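You operate a simulated robot arm through the tools that you are given. There is no shell and no other tool. Be economical: measure what you need, move in short steps, check, and stop when the job is done.

Carry out the task below with a simulated robot arm. There is one attempt and no reset: what you move stays moved.

JOB
Turn the stop dial to LIGHT. Stack the 30 mm dowel box from the top of the drawer chest on top of the 40 mm dowel box. Turn the twist key to SNUG. Close the upper left bench drawer. Press the feed key three times. Stack the tin that says "WAX" from the sill bench on top of the tin that says "putty". Take the twine roll on the sill bench and put it away on the fourth shelf from the bottom of the grey rack. Take the varnish tin from the sill bench and leave it in the brown store box there. Lift the cart flap open. Any order will do. Set down upright: twine roll.

It is judged by the outcome, as a careful person would: the job done as asked, and still so three seconds after it is handed in. It fails if anything else is knocked over, pushed out of place, dropped, spilled or broken.

ROBOT AND FRAMES
A 6-joint arm with a two-finger parallel gripper on a trunk, on a base that drives. Base frame: it is fixed to the floor where the robot stands at the start and does not move with it; the origin is under the middle of the robot, x ahead of it, y to its left, z up. Lengths are in mm, angles in degrees, forces in N, time in s.
Its first joint turns from -166.0 to 166.0 degrees. Places, roughly: brown store box [1750, -3250, 750]; cart flap [2000, 4800, 500]; dowel box [1000, 1500, 750]; feed key [800, -3900, 1000]; fourth shelf of the grey rack [5800, 1100, 1200]; stop dial [1000, 0, 1300]; tin [1250, -4250, 750]; twine roll [2000, -3500, 750]; twist key [200, -1500, 900]; upper left bench drawer [1100, -3600, 500]; varnish tin [1500, -3750, 750]. Payload 3.91 kg.
The TCP is the grasp point between the finger pads, 30 mm short of the fingertips. In the tool frame z runs along the fingers and y along their closing line. The gripper opens to 110 mm. The fingers are 20 mm wide and 10 mm thick; the gripper's body (48 by 112 mm) begins 55 mm behind the TCP.
Orientation is told as [roll, pitch, yaw] about the base's x, y, z axes, in that order, counted from this pose: with the fingers straight down and closing along the base's y, the tool's x points along the base's -x, its y along +y and its z along -z.

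CONTROLS
- The arm moves only by the tool nudge_tool. Its arguments are lists of equal length, an entry for each row: "dp": the shift along the tool's x, y, z in mm, a list of three; "delta_rot": the turn, a rotation vector about the tool's x, y, z in degrees, a list of three; "claw": the finger opening in mm, from 0 to 110. In form: {"dp": [[dx, dy, dz], ...], "delta_rot": [[rx, ry, rz], ...], "claw": [claw, ...]}. A call has 1 to 8 rows; each row is the pose to reach, as a shift and turn from the pose commanded when the call began, along the tool's axes at that moment. Each row takes 0.2 s and may step no farther than 50 mm and 8.6 degrees from the row before; otherwise, or with a gripper value out of range, the whole call is refused. Where a pose cannot be reached the arm comes as near as it can. A force on the tool above 40 N (or 10 N above the force at the start of the call, whichever is more), or a blocked arm, ends the call early, and 0.2 s more pass. The fingers move at their own pace (about 108 mm/s each) and stop on an object; they squeeze with about 24 N. The grip force told is the motor's: it shows also when the fingers shut on nothing. Time passes only in rows, and 0.2 s behind the last, so rows that repeat a pose let the fingers close. The reply holds the time, the measured pose of the TCP, the force on the tool along the base axes, the opening and the grip force, in the units named above and with some noise, with the torque about the TCP (base axes, N m) and any sound that the robot's microphone picked up.
- Cameras (640 x 400 px; columns grow to the right, rows downward): "scene" is now at [429.8, -530.2, 1072.4]; the picture's right is [0.00, -0.64, 0.76], its down [-0.85, 0.41, 0.34] and it looks along [-0.53, -0.65, -0.55] (base axes); focal length 214 px, centre (320, 200). "wrist" rides on the gripper at [72, 17, -103] in the tool frame; the picture's right is [-0.23, 0.97, 0.00], its down [-0.76, -0.18, -0.62] and it looks along [-0.61, -0.14, 0.78] (tool axes); focal length 222 px, centre (320, 200).
- snapshot(camera): a new picture of that camera. It takes no simulated time.
- steer(legs): drives the robot by 1 to 6 legs, each [ahead, left, turn to the left] in mm, mm and degrees, along the robot's own axes; the way and the turn of a leg run together, so that a leg with both is an arc; at most 1500 mm and 180 degrees a leg. The arm and the cameras ride along, it lands a little off, and it stops where it bumps. It gives what a move gives.
- pan_tilt(pan, tilt): turns the head with the scene camera to pan (to the left, within 80 degrees either way) and tilt (down, from -29 to 69), counted from straight ahead of the robot. It gives what a move gives.
- point_at(camera, pixels): there is no depth. For up to 12 entries [column, row, z] of the newest picture of that camera ("zoom" is the newest enlarged one), the place [x, y] in the base frame at which the ray of that pixel passes the height z, good to about 3 mm. It takes no simulated time.
- enlarge(camera, box): a new picture of the part [left, top, right, bottom] of that camera's present view, enlarged. It takes no simulated time.
- sign_off(): hands the job in; it is judged then, once.

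Work in short steps. Measure before you move; look again where a grasp or a placing could have gone wrong, and mend it. You have 131 turns and 132 pictures in all, those below and enlarged ones among them. Open the gripper and draw the arm clear of the work before you hand the job in, unless the task says otherwise.

The tools are called after "Emit:" as a command line: name --argument value ..., lists and objects as JSON in quotes. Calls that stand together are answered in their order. nudge_tool: Moves the arm, as the interface text tells. Its arguments: {"type":"object","properties":{"dp":{"type":"array"},"delta_rot":{"type":"array"},"claw":{"type":"array"}},"required":["dp","delta_rot","claw"]} The other tools are called the same way: steer (legs) drives the base; pan_tilt (pan, tilt) turns the head that bears the scene camera; snapshot (camera) takes a picture; point_at (camera, pixels) gives the place at which the rays of pixels pass given heights; enlarge (camera, box) takes an enlarged picture of a part of a camera's view; sign_off () hands the job in.

At the start:

```text
clock: 0.0
tcp_pos: [371.4, -461.3, 999.7]
tcp_rot: [0.0, -0.1, 0.1]
wrist_force: [-0.5, 1.0, -0.2]
ft_torque: [0.02, -0.01, 0.02]
width: 110.2
finger_force: 0.0
robot x, y, heading: [2.0, 1.6, 0.2]
head pan, tilt: [-49.9, 32.2]
```

scene: 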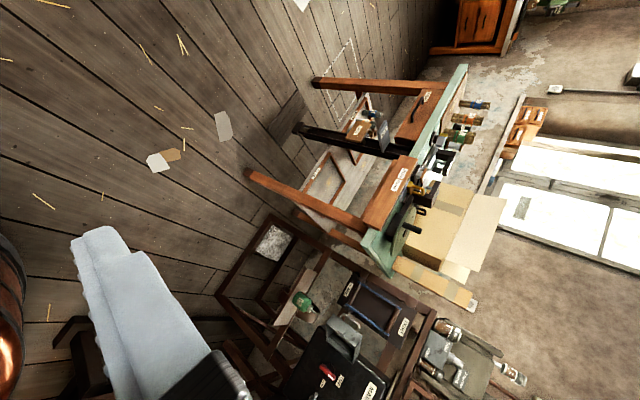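
wrist: 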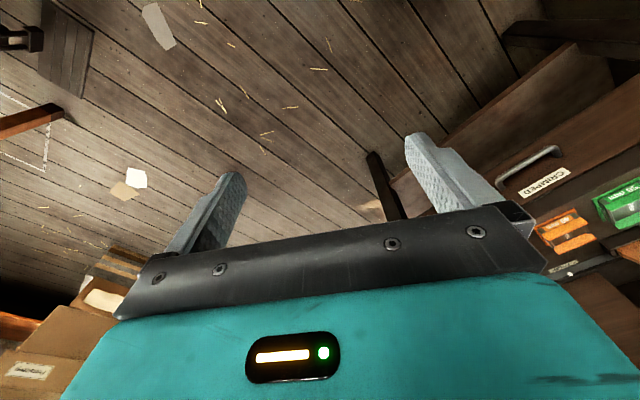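

The scene picture is rolled and shows a bench to the right-rear. I'll turn the head toward straight ahead to learn how the camera responds.

Emit:
pan_tilt --pan 0 --tilt 10

Emit:
snapshot --camera "scene"

```text
clock: 1.2
tcp_pos: [372.9, -460.3, 998.8]
tcp_rot: [-0.1, 0.0, -0.1]
wrist_force: [0.1, -0.2, -1.0]
ft_torque: [-0.02, 0.0, -0.01]
width: 110.3
finger_force: 0.0
robot x, y, heading: [0.6, -1.0, 0.0]
head pan, tilt: [0.0, 10.0]
```

```text
129 pictures are left
```

scene: 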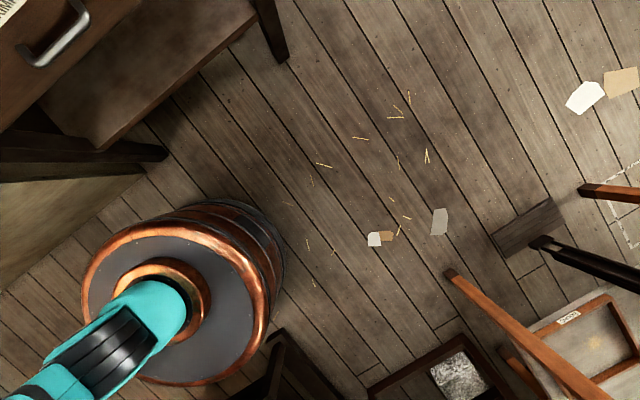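

The view now looks steeply down with the robot's own barrel trunk at lower left. I'll probe the camera geometry with ray queries.

Emit:
point_at --camera "scene" --pixels '[[320, 200, 0], [320, 200, 500], [420, 200, 0], [420, 200, 500], [320, 300, 0], [320, 300, 500], [180, 300, 0], [180, 300, 500], [180, 300, 800]]'

Emit:
snapshot --camera "wrist"

```text
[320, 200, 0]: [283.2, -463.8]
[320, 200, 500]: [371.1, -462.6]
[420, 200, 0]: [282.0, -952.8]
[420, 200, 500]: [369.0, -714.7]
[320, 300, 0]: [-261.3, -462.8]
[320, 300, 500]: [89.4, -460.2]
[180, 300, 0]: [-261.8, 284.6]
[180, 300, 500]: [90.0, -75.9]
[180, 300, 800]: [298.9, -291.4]
```

```text
128 pictures are left
```

wrist: 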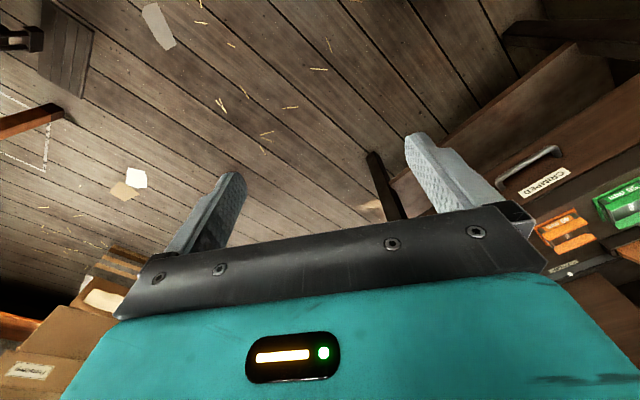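

The "head" clearly rides on the gripper (pan 0/tilt 0 looks along the tool's z, image up = tool −x). Turning the tool to horizontal will give natural upright views, so I swing the tool forward in two calls.

Emit:
nudge_tool --dp '[[-8, 45, -10], [-16, 90, -20], [-24, 135, -30], [-32, 180, -40], [-40, 225, -50], [-48, 270, -60], [-56, 315, -70], [-64, 360, -80]]' --delta_rot '[[0, -8.5, 0], [0, -17, 0], [0, -25.5, 0], [0, -34, 0], [0, -42.5, 0], [0, -51, 0], [0, -59.5, 0], [0, -68, 0]]' --claw '[110, 110, 110, 110, 110, 110, 110, 110]'

Emit:
nudge_tool --dp '[[0, 30, 0], [0, 60, 0], [0, 90, 0]]' --delta_rot '[[0, -8, 0], [0, -16, 0], [0, -22, 0]]' --claw '[110, 110, 110]'

Emit:
pan_tilt --pan 0 --tilt 0

Emit:
snapshot --camera "scene"

```text
clock: 3.0
tcp_pos: [433.6, -97.6, 1082.2]
tcp_rot: [0.2, -68.0, -0.2]
wrist_force: [-1.0, 0.0, -0.1]
ft_torque: [0.01, 0.0, 0.02]
width: 110.2
finger_force: 0.0
robot x, y, heading: [0.8, 1.5, -0.0]
head pan, tilt: [0.0, 10.0]
```

```text
clock: 3.8
tcp_pos: [434.6, -18.0, 1080.7]
tcp_rot: [-39.0, -88.3, 39.4]
wrist_force: [-0.1, -0.9, 2.0]
ft_torque: [0.08, 0.04, 0.08]
width: 109.9
finger_force: 0.0
out of reach, approached as far as the arm can: row 3
robot x, y, heading: [3.3, -1.2, 0.0]
head pan, tilt: [0.0, 10.0]
```

```text
clock: 4.5
tcp_pos: [435.4, -17.2, 1080.8]
tcp_rot: [-45.2, -88.0, 45.6]
wrist_force: [-0.6, 0.3, 0.6]
ft_torque: [0.01, -0.03, 0.04]
width: 109.8
finger_force: 0.1
robot x, y, heading: [1.4, 2.9, -0.2]
head pan, tilt: [0.0, 0.0]
```

```text
127 pictures are left
```

scene: 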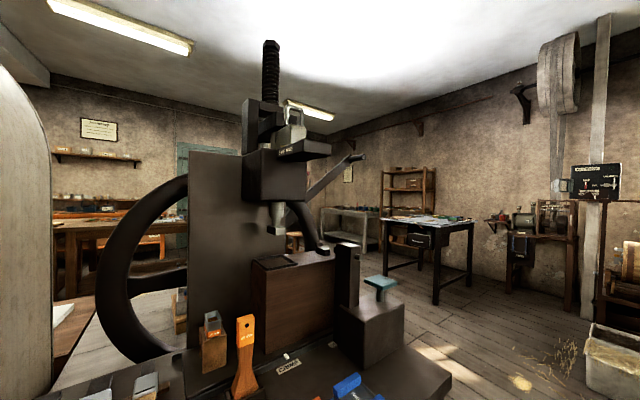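

Clear upright view. The stop dial should be near pixel (305,150); I enlarge there, and look around left and right too.

Emit:
enlarge --camera "scene" --box '[230, 90, 390, 190]'

Emit:
pan_tilt --pan 70 --tilt 10

Emit:
snapshot --camera "scene"

Emit:
pan_tilt --pan -70 --tilt 10

Emit:
snapshot --camera "scene"

```text
4.00 times, centred on (310, 140) of scene
```

zoom: 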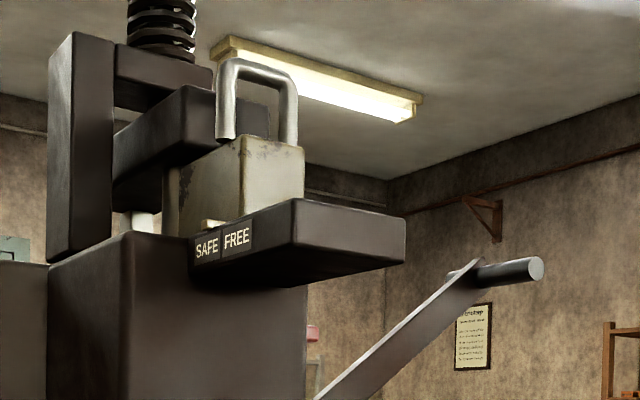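

```text
clock: 5.9
tcp_pos: [435.5, -18.3, 1081.0]
tcp_rot: [-45.2, -88.1, 45.8]
wrist_force: [-0.2, 0.4, 1.0]
ft_torque: [-0.01, 0.02, 0.03]
width: 110.0
finger_force: 0.0
robot x, y, heading: [1.6, 1.6, -0.1]
head pan, tilt: [70.0, 10.0]
```

```text
125 pictures are left
```

scene: 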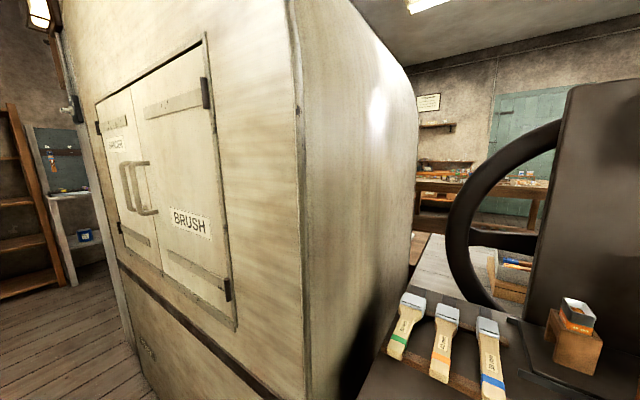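

```text
clock: 8.1
tcp_pos: [435.2, -16.9, 1081.3]
tcp_rot: [-45.2, -88.0, 45.8]
wrist_force: [-0.5, 0.3, 0.2]
ft_torque: [0.03, 0.02, 0.01]
width: 109.8
finger_force: 0.1
robot x, y, heading: [-2.2, 2.3, -0.1]
head pan, tilt: [-70.0, 10.0]
```

```text
124 pictures are left
```

scene: 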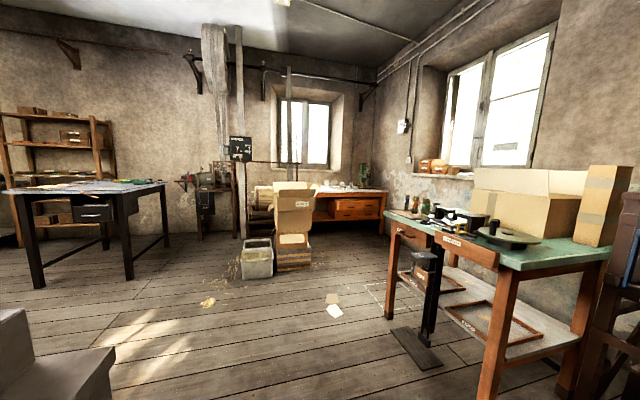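

The dial isn't readable from the front; I drive to the right 600 mm (free floor there) and look back at the press from its right side.

Emit:
steer --legs '[[0, -600, 0]]'

Emit:
pan_tilt --pan 40 --tilt -5

Emit:
snapshot --camera "scene"

Emit:
enlarge --camera "scene" --box '[200, 60, 420, 200]'

```text
clock: 11.6
tcp_pos: [424.9, -639.2, 1080.9]
tcp_rot: [-2.6, -88.7, 1.1]
wrist_force: [-0.1, 0.2, -0.2]
ft_torque: [0.01, 0.0, -0.04]
width: 110.1
finger_force: 0.0
robot x, y, heading: [-7.6, -611.1, -1.6]
head pan, tilt: [-70.0, 10.0]
```

```text
clock: 13.4
tcp_pos: [425.9, -638.5, 1080.6]
tcp_rot: [-2.6, -88.8, 1.2]
wrist_force: [0.3, -0.2, 0.3]
ft_torque: [0.02, 0.02, 0.03]
width: 110.0
finger_force: 0.1
robot x, y, heading: [-8.4, -609.3, -1.7]
head pan, tilt: [40.0, -5.0]
```

```text
123 pictures are left
```

scene: 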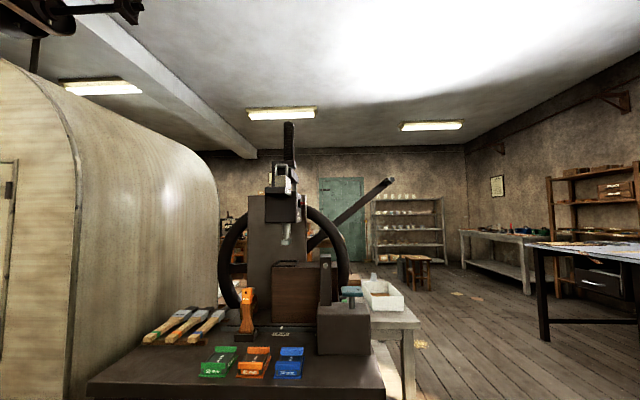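

```text
2.86 times, centred on (310, 130) of scene
```

zoom: 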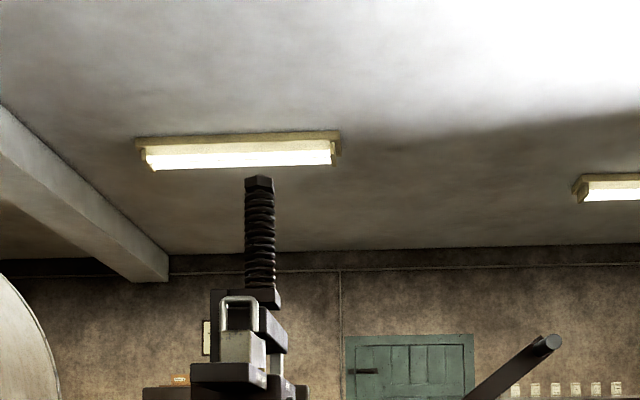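

No dial visible on the right side. I raise the arm to look at the head of the press from above.

Emit:
nudge_tool --dp '[[-50, 0, 0], [-100, 0, 0], [-150, 0, 0], [-200, 0, 0], [-250, 0, 0], [-300, 0, 0], [-350, 0, 0], [-400, 0, 0]]' --delta_rot '[[0, 0, 0], [0, 0, 0], [0, 0, 0], [0, 0, 0], [0, 0, 0], [0, 0, 0], [0, 0, 0], [0, 0, 0]]' --claw '[110, 110, 110, 110, 110, 110, 110, 110]'

Emit:
pan_tilt --pan 45 --tilt 20

Emit:
enlarge --camera "scene" --box '[160, 50, 480, 250]'

```text
clock: 15.2
tcp_pos: [433.4, -640.1, 1480.7]
tcp_rot: [-2.6, -88.8, 1.2]
wrist_force: [-0.2, 0.0, -0.2]
ft_torque: [0.0, 0.0, 0.01]
width: 110.0
finger_force: 0.0
robot x, y, heading: [-8.5, -608.8, -1.4]
head pan, tilt: [40.0, -5.0]
```

```text
clock: 16.1
tcp_pos: [433.4, -640.3, 1480.3]
tcp_rot: [-2.7, -88.8, 1.3]
wrist_force: [-0.4, 0.0, -0.3]
ft_torque: [-0.03, -0.03, 0.01]
width: 110.1
finger_force: 0.0
robot x, y, heading: [-8.6, -608.4, -1.6]
head pan, tilt: [45.0, 20.0]
```

```text
2.00 times, centred on (320, 150) of scene
```

zoom: 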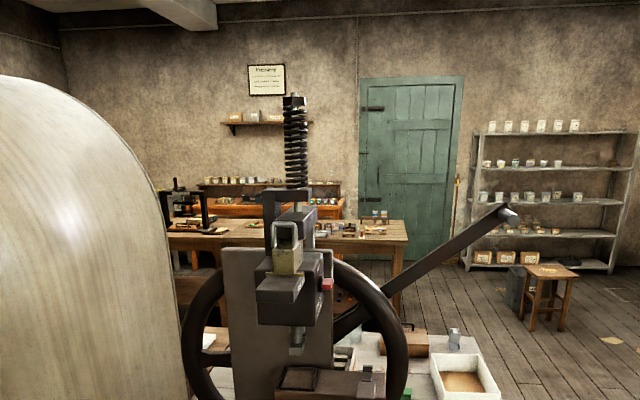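

A red bit peeks out at zoom (327,284) on the far side of the press head, so the dial likely faces +x. I drive around to the far side with generous clearance and look back.

Emit:
steer --legs '[[300, -450, 0], [1200, 0, 0], [0, 0, 90]]'

Emit:
pan_tilt --pan 25 --tilt 15

Emit:
snapshot --camera "scene"

```text
clock: 18.9
tcp_pos: [668.4, -1050.0, 1480.1]
tcp_rot: [-4.0, -88.8, -6.8]
wrist_force: [-0.3, -0.4, 0.6]
ft_torque: [0.0, -0.01, -0.02]
width: 110.0
finger_force: 0.0
robot x, y, heading: [235.6, -946.7, -10.8]
head pan, tilt: [45.0, 20.0]
stopped in leg 1: the robot was blocked; the commanded pose is now the measured one
```

```text
clock: 19.8
tcp_pos: [668.6, -1050.5, 1479.4]
tcp_rot: [-3.2, -88.9, -7.7]
wrist_force: [-0.1, -0.6, 0.3]
ft_torque: [0.02, 0.01, -0.02]
width: 110.0
finger_force: 0.0
robot x, y, heading: [235.8, -949.5, -10.9]
head pan, tilt: [25.0, 15.0]
```

```text
120 pictures are left
```

scene: 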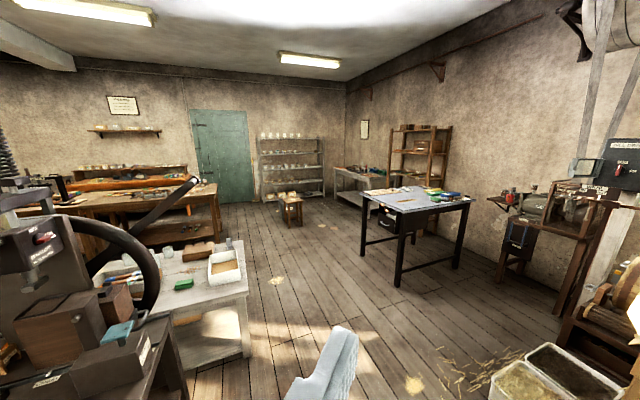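

We bumped at (236,−947) (likely the twist-key stand to the right). The dial with a red pointer is now visible at (45,240); enlarging, and checking what we bumped.

Emit:
enlarge --camera "scene" --box '[0, 200, 128, 280]'

Emit:
pan_tilt --pan -75 --tilt 45

Emit:
snapshot --camera "scene"

```text
5.00 times, centred on (64, 240) of scene
```

zoom: 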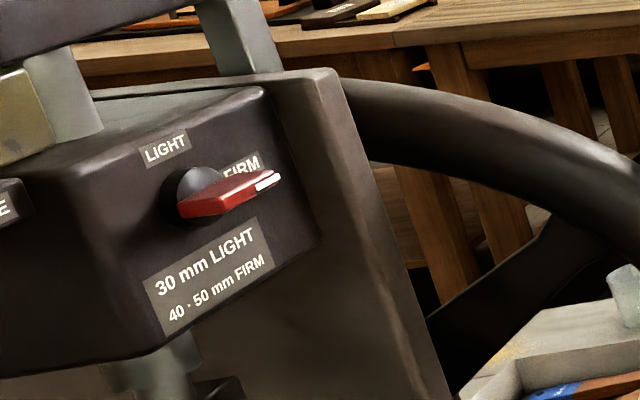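

```text
clock: 21.5
tcp_pos: [667.6, -1049.5, 1480.3]
tcp_rot: [-3.2, -88.9, -7.5]
wrist_force: [0.6, -0.4, 0.4]
ft_torque: [0.01, -0.02, 0.01]
width: 110.0
finger_force: 0.0
robot x, y, heading: [238.2, -946.9, -10.8]
head pan, tilt: [-75.0, 45.0]
```

```text
118 pictures are left
```

scene: 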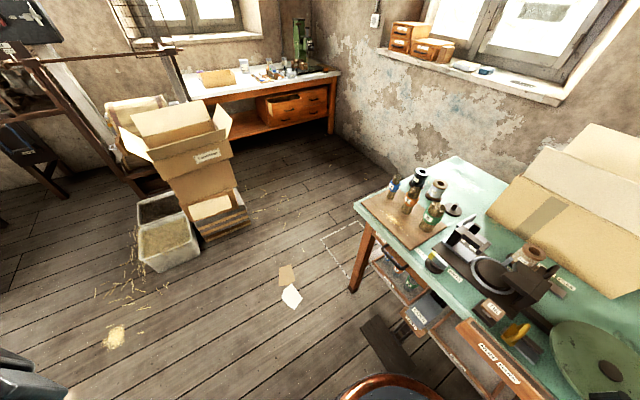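

The dial is on the press head's right (−y) face; pointer is horizontal at FIRM and LIGHT is ~90° up. I drive to about (1000,−820) facing +y and look at it.

Emit:
steer --legs '[[0, 120, 10.8], [750, 0, 0], [0, 0, 90]]'

Emit:
pan_tilt --pan 0 --tilt 15

Emit:
snapshot --camera "scene"

```text
clock: 30.3
tcp_pos: [1048.0, -391.0, 1480.9]
tcp_rot: [-3.2, -88.7, 92.3]
wrist_force: [-0.5, 0.0, -1.4]
ft_torque: [-0.01, -0.01, 0.0]
width: 109.9
finger_force: 0.0
robot x, y, heading: [1020.7, -832.5, 88.6]
head pan, tilt: [-75.0, 45.0]
```

```text
clock: 31.8
tcp_pos: [1048.0, -391.3, 1480.0]
tcp_rot: [-3.2, -88.7, 92.3]
wrist_force: [-0.2, 0.0, 1.0]
ft_torque: [0.01, 0.01, 0.0]
width: 109.9
finger_force: 0.0
robot x, y, heading: [1020.9, -836.0, 88.8]
head pan, tilt: [0.0, 15.0]
```

```text
117 pictures are left
```

scene: 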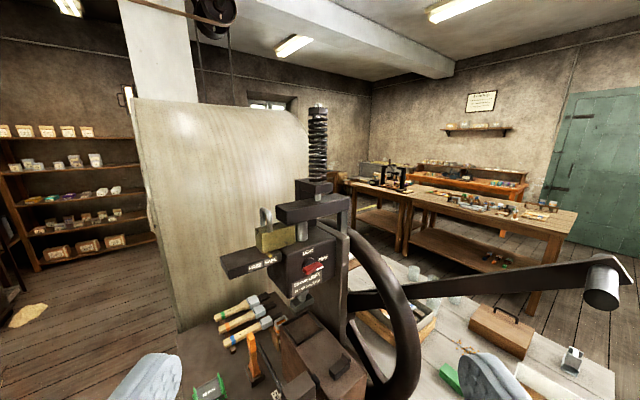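

The dial is at pixel (313,268). I enlarge it to measure, then take a second viewpoint after lowering the arm.

Emit:
enlarge --camera "scene" --box '[256, 230, 384, 310]'

Emit:
point_at --camera "zoom" --pixels '[[320, 200, 1300], [320, 200, 1200], [320, 200, 1100]]'

Emit:
nudge_tool --dp '[[50, 0, 0], [100, 0, 0], [150, 0, 0], [180, 0, 0]]' --delta_rot '[[0, 0, 0], [0, 0, 0], [0, 0, 0], [0, 0, 0]]' --claw '[110, 110, 110, 110]'

Emit:
enlarge --camera "scene" --box '[240, 120, 400, 220]'

```text
5.00 times, centred on (320, 270) of scene
```

zoom: 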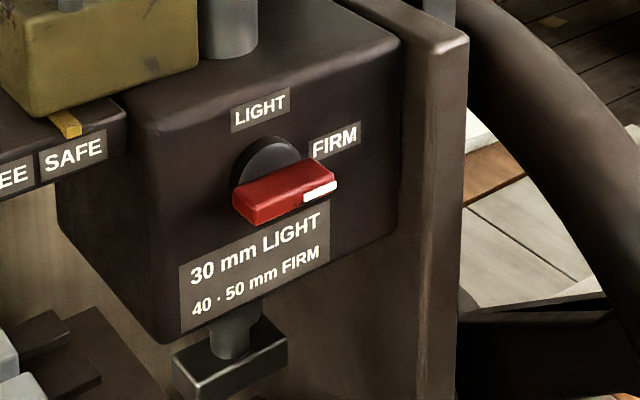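

```text
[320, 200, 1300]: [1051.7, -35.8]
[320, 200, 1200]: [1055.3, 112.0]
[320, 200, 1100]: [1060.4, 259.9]
```

```text
clock: 32.8
tcp_pos: [1049.7, -396.6, 1300.7]
tcp_rot: [-2.3, -88.7, 91.2]
wrist_force: [-0.6, -0.2, -0.1]
ft_torque: [0.0, -0.04, 0.0]
width: 109.8
finger_force: 0.1
robot x, y, heading: [1014.5, -834.6, 89.0]
head pan, tilt: [0.0, 15.0]
```

```text
4.00 times, centred on (320, 170) of scene
```

zoom: 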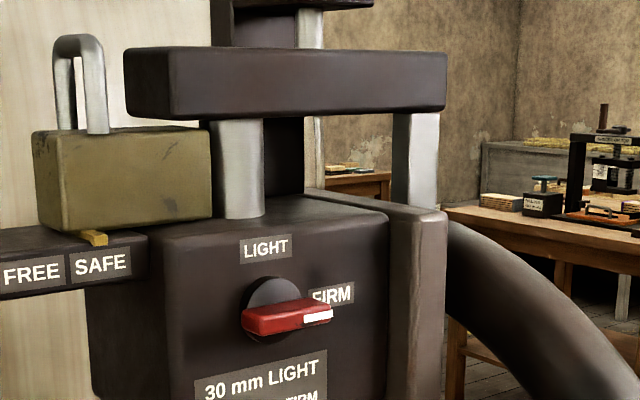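

Now I query rays in the second view for the bar's ends and hub for triangulation (bar from (243,322) to (332,315), hub disc centre (270,306)).

Emit:
point_at --camera "zoom" --pixels '[[243, 322, 1300], [243, 322, 1250], [332, 315, 1300], [332, 315, 1250], [270, 306, 1300], [270, 306, 1250], [162, 240, 1300], [388, 215, 1300], [388, 215, 1250], [320, 200, 1300], [320, 200, 1250]]'

Emit:
snapshot --camera "wrist"

```text
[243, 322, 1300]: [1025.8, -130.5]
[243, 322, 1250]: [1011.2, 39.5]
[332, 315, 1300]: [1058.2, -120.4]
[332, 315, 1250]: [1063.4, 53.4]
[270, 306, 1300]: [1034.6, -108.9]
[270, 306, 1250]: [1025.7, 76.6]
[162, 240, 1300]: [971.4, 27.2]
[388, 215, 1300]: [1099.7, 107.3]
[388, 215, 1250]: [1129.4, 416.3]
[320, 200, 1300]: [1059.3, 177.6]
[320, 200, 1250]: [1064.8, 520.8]
```

```text
114 pictures are left
```

wrist: 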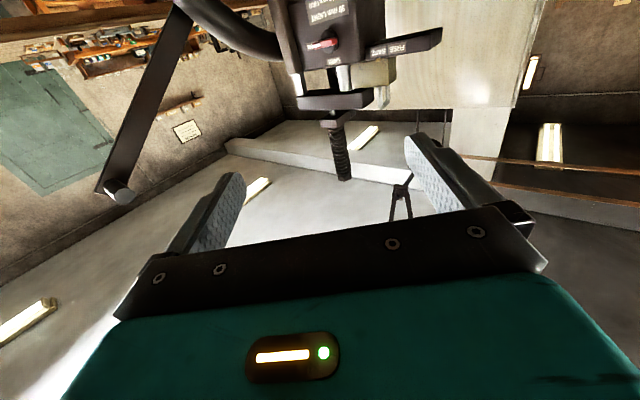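

Triangulation gives the bar centre ≈(1036, 40, 1251), face tilted ≈10°. I approach with fingers rotating to close vertically on the horizontal bar, stopping ~100 mm short.

Emit:
nudge_tool --dp '[[6, 1, 37], [12, 2, 74], [18, 4, 111], [24, 5, 148], [30, 7, 185], [37, 8, 222], [43, 10, 259], [50, 11, 296]]' --delta_rot '[[0, 0, 8.5], [0, 0, 17], [0, 0, 25.5], [0, 0, 34], [0, 0, 42.5], [0, 0, 51], [0, 0, 59.5], [0, 0, 68]]' --claw '[50, 50, 50, 50, 50, 50, 50, 50]'

Emit:
nudge_tool --dp '[[0, 0, 0], [0, 0, 0], [0, 0, 0]]' --delta_rot '[[0, 0, 8], [0, 0, 16], [0, 0, 22]]' --claw '[50, 50, 50]'

Emit:
nudge_tool --dp '[[0, 0, 0], [0, 0, 0]]' --delta_rot '[[0, 5, 0], [0, 10, 0]]' --claw '[50, 50]'

Emit:
snapshot --camera "scene"

Emit:
snapshot --camera "wrist"

```text
clock: 34.6
tcp_pos: [1038.9, -101.1, 1244.0]
tcp_rot: [88.2, -36.0, 0.5]
wrist_force: [1.0, 0.2, -0.4]
ft_torque: [-0.05, 0.25, 0.03]
width: 50.3
finger_force: 0.0
robot x, y, heading: [1017.4, -831.2, 89.0]
head pan, tilt: [0.0, 15.0]
```

```text
clock: 35.4
tcp_pos: [1042.1, -100.1, 1243.8]
tcp_rot: [88.7, 0.0, -1.0]
wrist_force: [-0.7, -0.2, 0.0]
ft_torque: [0.0, -0.01, -0.01]
width: 49.8
finger_force: 0.0
robot x, y, heading: [1016.0, -833.6, 88.7]
head pan, tilt: [0.0, 15.0]
```

```text
clock: 36.0
tcp_pos: [1041.8, -99.8, 1242.8]
tcp_rot: [88.8, 0.2, 9.2]
wrist_force: [0.3, 1.4, -0.2]
ft_torque: [-0.01, 0.0, -0.02]
width: 50.2
finger_force: 0.1
out of reach, approached as far as the arm can: row 1
robot x, y, heading: [1019.2, -831.7, 88.9]
head pan, tilt: [0.0, 15.0]
```

```text
113 pictures are left
```

scene: 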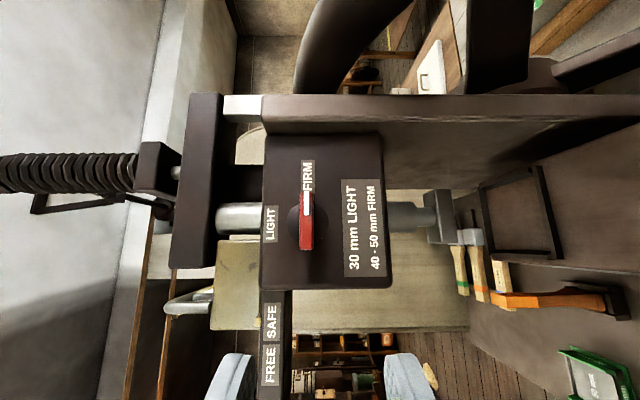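

```text
112 pictures are left
```

wrist: 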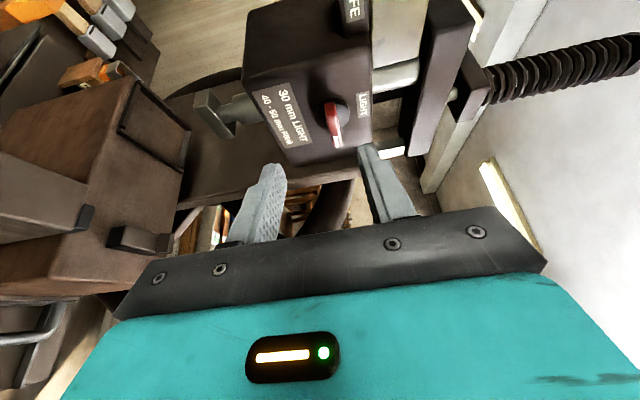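

Bar sits at column 307 (≈10 mm above tool axis). I shift up 10 mm and +x 15 mm, move forward 60 mm and re-measure by the change in picture.

Emit:
nudge_tool --dp '[[-8, 5, 30], [-15, 10, 60]]' --delta_rot '[[0, 0, 0], [0, 0, 0]]' --claw '[50, 50]'

Emit:
snapshot --camera "scene"

Emit:
snapshot --camera "wrist"

```text
clock: 36.6
tcp_pos: [1046.8, -40.3, 1253.3]
tcp_rot: [88.7, 0.0, 9.1]
wrist_force: [0.1, -0.4, 0.3]
ft_torque: [-0.05, -0.01, -0.02]
width: 50.0
finger_force: 0.0
robot x, y, heading: [1019.3, -830.1, 88.7]
head pan, tilt: [0.0, 15.0]
```

```text
111 pictures are left
```

scene: 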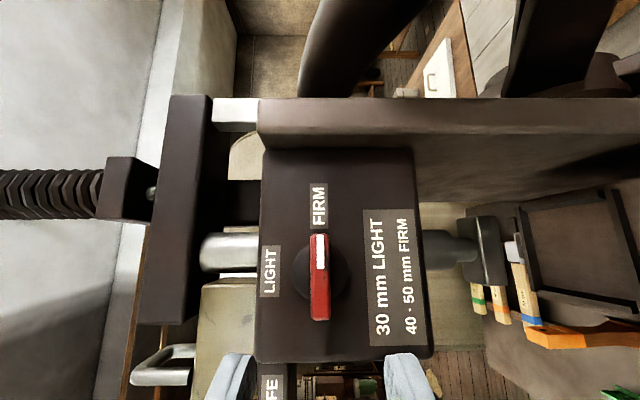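

```text
110 pictures are left
```

wrist: 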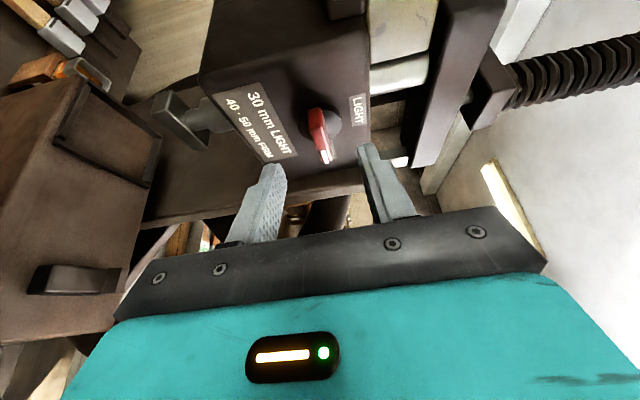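

Bar length grew 60→85 px, giving bar ≈82 mm ahead of TCP and centred (col 320). I advance 66 mm and close on it.

Emit:
nudge_tool --dp '[[0, 0, 30], [0, 0, 50], [0, 0, 66], [0, 0, 66], [0, 0, 66], [0, 0, 66]]' --delta_rot '[[0, 0, 0], [0, 0, 0], [0, 0, 0], [0, 0, 0], [0, 0, 0], [0, 0, 0]]' --claw '[50, 50, 50, 8, 8, 8]'

Emit:
snapshot --camera "scene"

```text
clock: 38.0
tcp_pos: [1034.4, 28.6, 1252.0]
tcp_rot: [88.8, 0.1, 9.0]
wrist_force: [2.0, -12.3, 7.7]
ft_torque: [0.45, 0.23, 0.12]
width: 39.8
finger_force: 44.5
robot x, y, heading: [1021.7, -833.0, 88.9]
head pan, tilt: [0.0, 15.0]
```

```text
109 pictures are left
```

scene: 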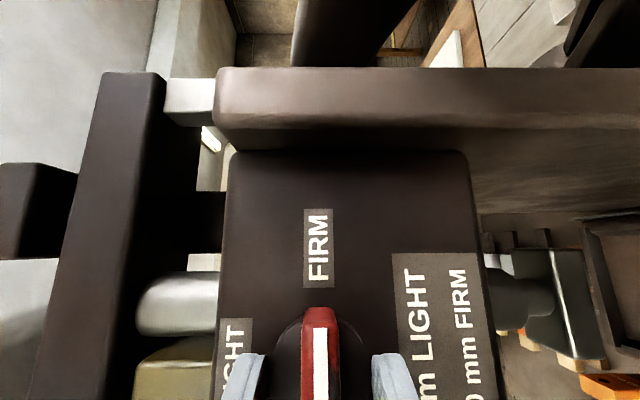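

Opening stopped at 39.8 — fingers hold the hub disc, not the bar. I open, back off 14 mm, and close on the bar.

Emit:
nudge_tool --dp '[[0, 0, 0], [0, 0, -7], [0, 0, -16], [0, 0, -16], [0, 0, -16], [0, 0, -16]]' --delta_rot '[[0, 0, 0], [0, 0, 0], [0, 0, 0], [0, 0, 0], [0, 0, 0], [0, 0, 0]]' --claw '[55, 55, 55, 8, 8, 8]'

Emit:
snapshot --camera "scene"

```text
clock: 39.4
tcp_pos: [1038.8, 12.6, 1252.3]
tcp_rot: [88.9, 0.0, 9.0]
wrist_force: [-0.7, 13.6, 18.6]
ft_torque: [1.18, 0.03, -0.32]
width: 11.9
finger_force: 45.5
robot x, y, heading: [1019.2, -833.5, 88.7]
head pan, tilt: [0.0, 15.0]
```

```text
108 pictures are left
```

scene: 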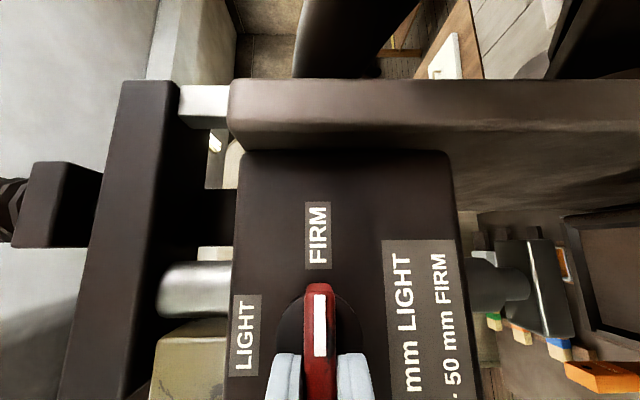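

Now gripping the bar (11.9 mm). I rotate about the tool z by −90° (toward LIGHT) in two calls.

Emit:
nudge_tool --dp '[[0, 2, 0], [0, 2, 0], [0, 2, 0], [0, 2, 0], [0, 2, 0], [0, 2, 0], [0, 2, 0], [0, 2, 0]]' --delta_rot '[[0, 0, -8.5], [0, 0, -17], [0, 0, -25.5], [0, 0, -34], [0, 0, -42.5], [0, 0, -51], [0, 0, -59.5], [0, 0, -68]]' --claw '[8, 8, 8, 8, 8, 8, 8, 8]'

Emit:
snapshot --camera "scene"

```text
clock: 41.2
tcp_pos: [1042.7, 13.3, 1254.3]
tcp_rot: [87.0, -68.0, 11.7]
wrist_force: [26.5, 6.3, -7.9]
ft_torque: [-0.2, -0.03, -0.65]
width: 22.0
finger_force: 14.0
robot x, y, heading: [1021.0, -833.1, 88.5]
head pan, tilt: [0.0, 15.0]
```

```text
107 pictures are left
```

scene: 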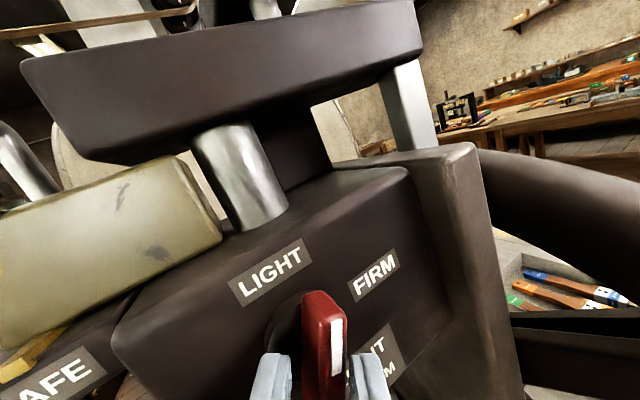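

The bar has turned but lags (opening 22, side force +x 26 N). I shift ~4 mm toward +x and turn the remaining angle.

Emit:
nudge_tool --dp '[[-1.5, -3.7, 0], [-1.5, -3.7, 0], [-1.5, -3.7, 0], [-1.5, -3.7, 0], [-1.5, -3.7, 0]]' --delta_rot '[[0, 0, 0], [0, 0, -8], [0, 0, -16], [0, 0, -24], [0, 0, -28]]' --claw '[8, 8, 8, 8, 8]'

Emit:
snapshot --camera "scene"

```text
clock: 42.4
tcp_pos: [1044.1, 13.7, 1253.8]
tcp_rot: [-78.6, -84.0, 177.5]
wrist_force: [22.2, -3.0, -6.6]
ft_torque: [-0.16, 0.3, -0.57]
width: 18.3
finger_force: 10.5
robot x, y, heading: [1020.3, -832.2, 88.8]
head pan, tilt: [0.0, 15.0]
```

```text
106 pictures are left
```

scene: 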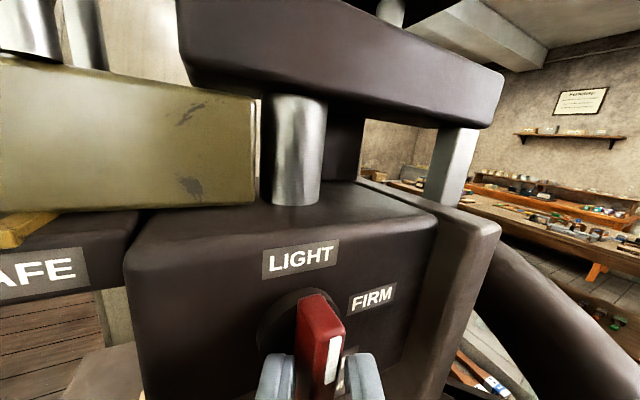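

It's hard to judge the pointer while gripped; I release, back off 70 mm and look.

Emit:
nudge_tool --dp '[[0, 0, 0], [0, 0, 0], [0, 0, -35], [0, 0, -70]]' --delta_rot '[[0, 0, 0], [0, 0, 0], [0, 0, 0], [0, 0, 0]]' --claw '[55, 55, 55, 55]'

Emit:
enlarge --camera "scene" --box '[220, 160, 420, 285]'

```text
clock: 43.4
tcp_pos: [1051.7, -53.3, 1253.6]
tcp_rot: [-77.8, -84.0, 176.9]
wrist_force: [0.7, 0.3, -0.9]
ft_torque: [0.06, 0.0, -0.02]
width: 54.7
finger_force: 0.1
robot x, y, heading: [1015.6, -838.4, 89.0]
head pan, tilt: [0.0, 15.0]
```

```text
3.20 times, centred on (320, 222) of scene
```

zoom: 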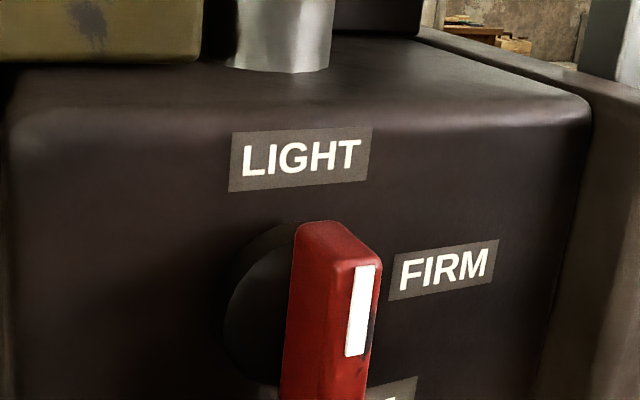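

Pointer appears vertical, at LIGHT. I retreat further and verify from a distance.

Emit:
nudge_tool --dp '[[0, 0, -50], [0, 0, -100], [0, 0, -150], [0, 0, -200], [0, 0, -250], [0, 0, -300], [0, 0, -330]]' --delta_rot '[[0, 0, 0], [0, 0, 0], [0, 0, 0], [0, 0, 0], [0, 0, 0], [0, 0, 6], [0, 0, 6]]' --claw '[55, 55, 55, 55, 55, 55, 55]'

Emit:
enlarge --camera "scene" --box '[256, 140, 384, 220]'

Emit:
pan_tilt --pan 70 --tilt 25

Emit:
snapshot --camera "scene"

```text
clock: 45.0
tcp_pos: [1107.8, -382.0, 1259.7]
tcp_rot: [9.8, -88.8, 89.3]
wrist_force: [-0.8, 0.1, -0.1]
ft_torque: [0.02, 0.01, 0.02]
width: 55.2
finger_force: 0.0
robot x, y, heading: [1019.2, -833.7, 89.0]
head pan, tilt: [0.0, 15.0]
```

```text
5.00 times, centred on (320, 180) of scene
```

zoom: 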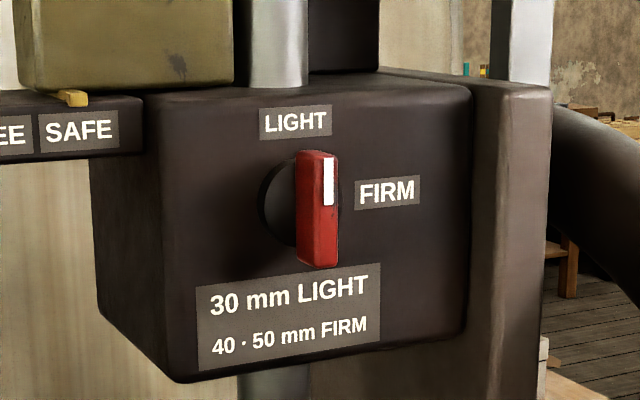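

```text
clock: 46.4
tcp_pos: [1107.1, -381.8, 1258.5]
tcp_rot: [6.7, -88.8, 92.3]
wrist_force: [0.1, 0.3, 0.4]
ft_torque: [0.03, 0.02, -0.01]
width: 55.2
finger_force: 0.1
robot x, y, heading: [1021.1, -833.6, 89.0]
head pan, tilt: [70.0, 25.0]
```

```text
103 pictures are left
```

scene: 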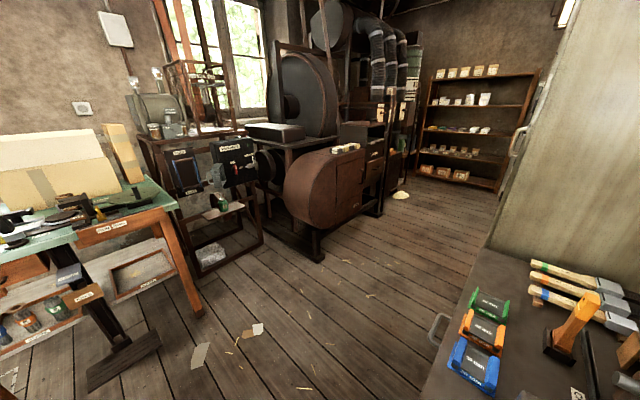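

Dial confirmed at LIGHT. The twist key stand should be the dark frame near (225,170); enlarging.

Emit:
enlarge --camera "scene" --box '[130, 110, 290, 210]'

Emit:
point_at --camera "scene" --pixels '[[235, 160, 900], [200, 316, 0], [312, 262, 0], [205, 260, 0], [160, 340, 0], [90, 390, 0]]'

```text
4.00 times, centred on (210, 160) of scene
```

zoom: 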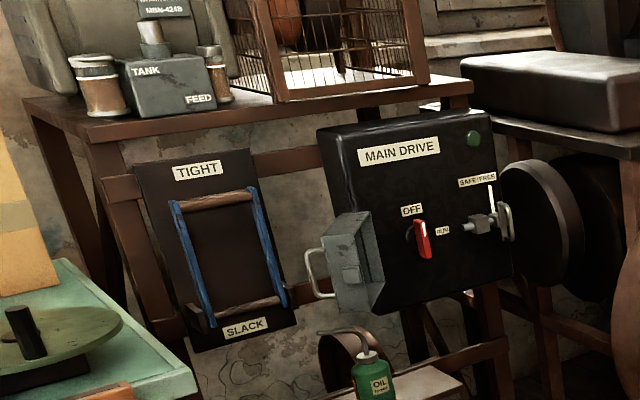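

```text
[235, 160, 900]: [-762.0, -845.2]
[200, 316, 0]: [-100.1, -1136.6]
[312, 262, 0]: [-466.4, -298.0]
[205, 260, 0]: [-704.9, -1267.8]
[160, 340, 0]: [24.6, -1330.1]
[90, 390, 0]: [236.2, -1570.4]
```

That's the main drive, not the twist key; the key should be on the green bench near (200,−1500). I drive to about (250,−800) facing −y and look down at the bench.

Emit:
steer --legs '[[0, 0, 90], [780, 0, 0], [0, 0, 90]]'

Emit:
pan_tilt --pan 0 --tilt 30

Emit:
snapshot --camera "scene"

```text
clock: 58.1
tcp_pos: [161.4, -1232.5, 1259.7]
tcp_rot: [6.8, -88.9, -90.0]
wrist_force: [0.2, -0.3, -0.6]
ft_torque: [-0.02, -0.01, 0.02]
width: 55.1
finger_force: 0.0
robot x, y, heading: [268.1, -785.1, -93.7]
head pan, tilt: [70.0, 25.0]
```

```text
clock: 59.5
tcp_pos: [162.9, -1233.0, 1259.3]
tcp_rot: [7.0, -88.9, -90.1]
wrist_force: [-0.3, 0.2, 0.3]
ft_torque: [-0.01, 0.02, 0.01]
width: 55.0
finger_force: 0.1
robot x, y, heading: [267.5, -787.4, -93.2]
head pan, tilt: [0.0, 30.0]
```

```text
101 pictures are left
```

scene: 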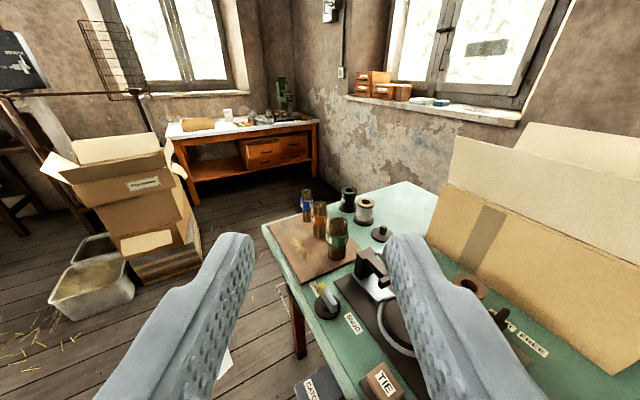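

A yellow-handled knob at (325,300) with labels on the green bench; enlarging.

Emit:
enlarge --camera "scene" --box '[270, 230, 430, 330]'

Emit:
point_at --camera "scene" --pixels '[[325, 300, 850], [325, 300, 800], [263, 228, 800], [408, 184, 800], [340, 399, 800]]'

Emit:
pan_tilt --pan -30 --tilt 55

Emit:
snapshot --camera "scene"

```text
4.00 times, centred on (350, 280) of scene
```

zoom: 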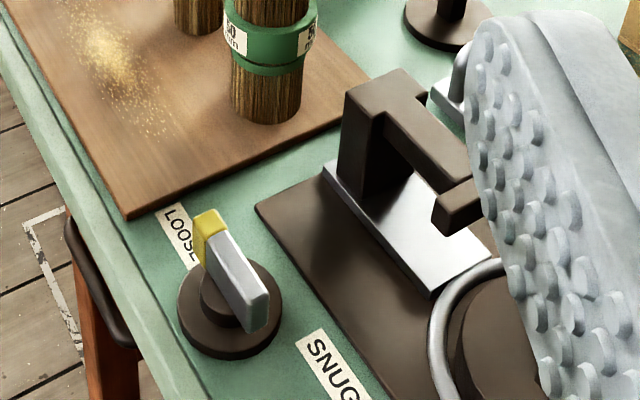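

```text
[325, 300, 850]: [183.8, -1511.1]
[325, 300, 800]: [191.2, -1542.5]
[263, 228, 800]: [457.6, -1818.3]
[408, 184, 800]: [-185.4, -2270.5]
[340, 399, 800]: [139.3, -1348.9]
```

```text
clock: 60.4
tcp_pos: [161.0, -1234.2, 1259.4]
tcp_rot: [6.9, -88.8, -90.1]
wrist_force: [-0.4, 1.0, 0.1]
ft_torque: [-0.03, 0.01, -0.01]
width: 55.0
finger_force: 0.1
robot x, y, heading: [266.4, -785.1, -93.5]
head pan, tilt: [-30.0, 55.0]
```

```text
99 pictures are left
```

scene: 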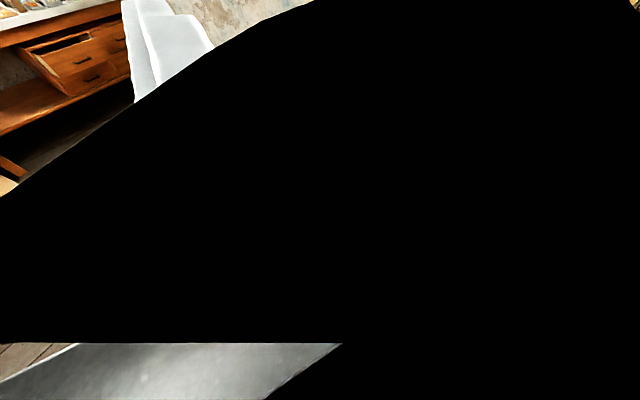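

The twist key is at ≈(187,−1525), yellow pointer at LOOSE. I turn the tool down over it and look from above.

Emit:
pan_tilt --pan 0 --tilt 15

Emit:
nudge_tool --dp '[[8, 3, 30], [15, 6, 60], [22, 9, 90], [30, 12, 120], [37, 15, 150], [45, 18, 180], [52, 21, 210], [60, 24, 240]]' --delta_rot '[[0, 8.5, 0], [0, 17, 0], [0, 25.5, 0], [0, 34, 0], [0, 42.5, 0], [0, 51, 0], [0, 59.5, 0], [0, 68, 0]]' --claw '[80, 80, 80, 80, 80, 80, 80, 80]'

Emit:
nudge_tool --dp '[[0, 0, 0], [0, 0, 0], [0, 0, 0]]' --delta_rot '[[0, 8, 0], [0, 16, 0], [0, 21, 0]]' --claw '[80, 80, 80]'

Emit:
snapshot --camera "scene"

```text
clock: 61.5
tcp_pos: [161.9, -1233.6, 1259.3]
tcp_rot: [7.0, -88.7, -90.1]
wrist_force: [-0.3, 0.5, -0.1]
ft_torque: [0.04, -0.03, 0.01]
width: 54.9
finger_force: 0.1
robot x, y, heading: [262.5, -784.8, -93.4]
head pan, tilt: [0.0, 15.0]
```

```text
clock: 63.3
tcp_pos: [214.6, -1466.8, 1198.4]
tcp_rot: [0.1, -20.9, -83.2]
wrist_force: [-0.6, 0.1, 1.3]
ft_torque: [-0.07, -0.02, 0.0]
width: 80.4
finger_force: 0.1
robot x, y, heading: [265.4, -781.6, -93.4]
head pan, tilt: [0.0, 15.0]
```

```text
clock: 64.1
tcp_pos: [214.5, -1468.3, 1196.8]
tcp_rot: [0.2, 0.1, -83.1]
wrist_force: [0.7, 0.5, -0.2]
ft_torque: [-0.04, 0.01, 0.0]
width: 80.0
finger_force: 0.1
robot x, y, heading: [269.2, -787.0, -93.4]
head pan, tilt: [0.0, 15.0]
```

```text
98 pictures are left
```

scene: 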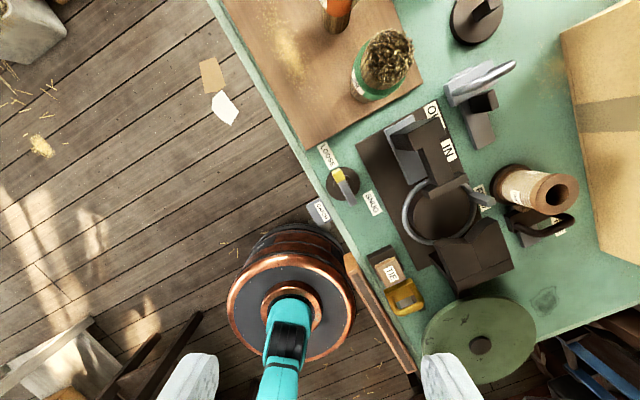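

I zoom on the key at (343,182) and query ray positions at candidate heights.

Emit:
enlarge --camera "scene" --box '[296, 140, 392, 200]'

Emit:
point_at --camera "scene" --pixels '[[343, 183, 850], [343, 183, 800], [343, 183, 900], [206, 0, 800], [320, 200, 800], [420, 200, 800]]'

```text
6.67 times, centred on (344, 170) of scene
```

zoom: 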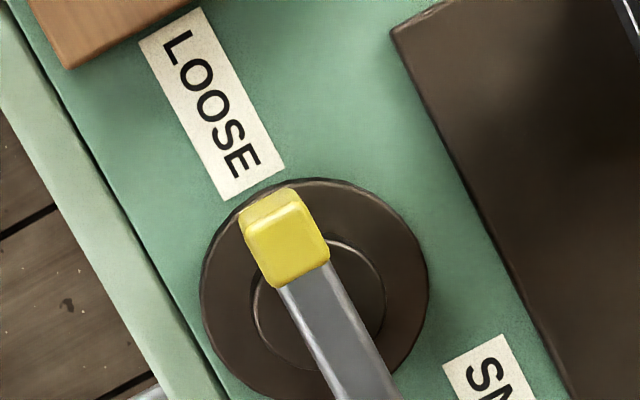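

```text
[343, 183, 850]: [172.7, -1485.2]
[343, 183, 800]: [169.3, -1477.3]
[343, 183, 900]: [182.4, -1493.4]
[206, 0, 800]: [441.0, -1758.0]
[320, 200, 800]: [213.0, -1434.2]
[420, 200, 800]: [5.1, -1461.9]
```

Key axis ≈(173,−1482), top z≈883, pointer angle ≈−56°. I zoom a slightly different window to see the SNUG label fully.

Emit:
enlarge --camera "scene" --box '[288, 130, 416, 240]'

Emit:
point_at --camera "scene" --pixels '[[328, 156, 840], [372, 203, 840], [343, 183, 840]]'

```text
3.64 times, centred on (352, 185) of scene
```

zoom: 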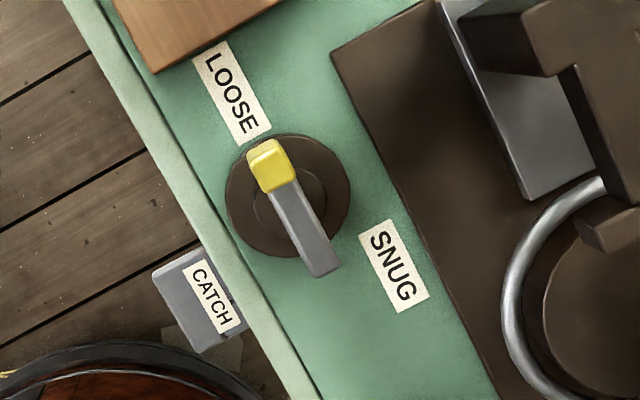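

```text
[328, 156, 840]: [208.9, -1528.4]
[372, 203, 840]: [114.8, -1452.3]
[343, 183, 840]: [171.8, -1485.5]
```

LOOSE→SNUG is ≈150° clockwise from above. I align the fingers across the bar (turn −26.5° about tool z), go above the key and check.

Emit:
nudge_tool --dp '[[-2, -10, 45], [-4, -20, 90], [-6, -30, 135], [-8.6, -42.8, 180], [-8.6, -42.8, 225], [-8.6, -42.8, 255]]' --delta_rot '[[0, 0, -7], [0, 0, -14], [0, 0, -21], [0, 0, -26.5], [0, 0, -26.5], [0, 0, -26.5]]' --claw '[50, 50, 50, 50, 50, 50]'

Emit:
snapshot --camera "scene"

Emit:
snapshot --camera "wrist"

```text
clock: 65.5
tcp_pos: [174.0, -1479.2, 938.5]
tcp_rot: [0.2, 0.1, -56.6]
wrist_force: [0.4, -0.2, 0.8]
ft_torque: [-0.01, -0.04, -0.03]
width: 50.2
finger_force: 0.1
robot x, y, heading: [265.7, -786.0, -93.1]
head pan, tilt: [0.0, 15.0]
```

```text
95 pictures are left
```

scene: 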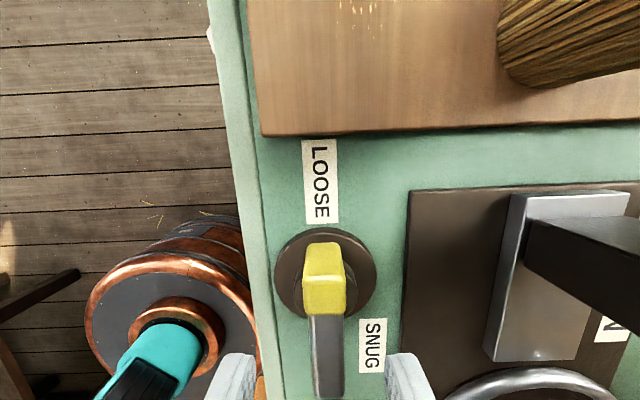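

```text
94 pictures are left
```

wrist: 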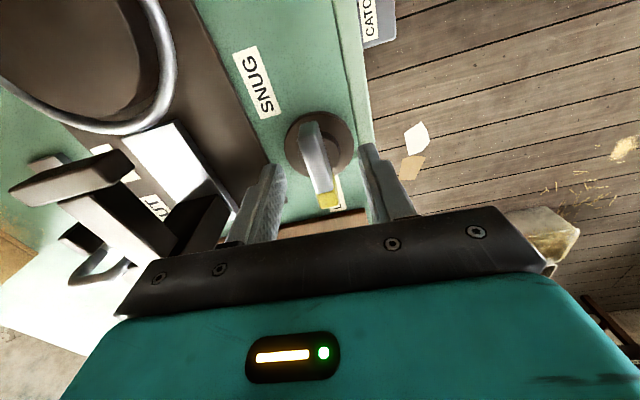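

Bar is well aligned (col 325) and its top is ≈ at fingertip height. I lower 15 mm and close.

Emit:
nudge_tool --dp '[[0, 1, 8], [0, 1, 15], [0, 1, 15], [0, 1, 15], [0, 1, 15]]' --delta_rot '[[0, 0, 0], [0, 0, 0], [0, 0, 0], [0, 0, 0], [0, 0, 0]]' --claw '[50, 50, 8, 8, 8]'

Emit:
snapshot --camera "scene"

```text
clock: 66.7
tcp_pos: [174.1, -1479.9, 923.6]
tcp_rot: [0.2, 0.1, -56.6]
wrist_force: [-15.3, -12.8, 0.3]
ft_torque: [-0.55, 0.29, -0.08]
width: 17.6
finger_force: 9.4
robot x, y, heading: [265.9, -784.8, -93.6]
head pan, tilt: [0.0, 15.0]
```

```text
93 pictures are left
```

scene: 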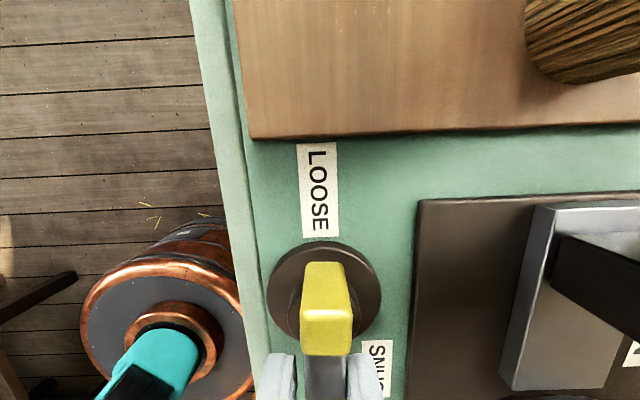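

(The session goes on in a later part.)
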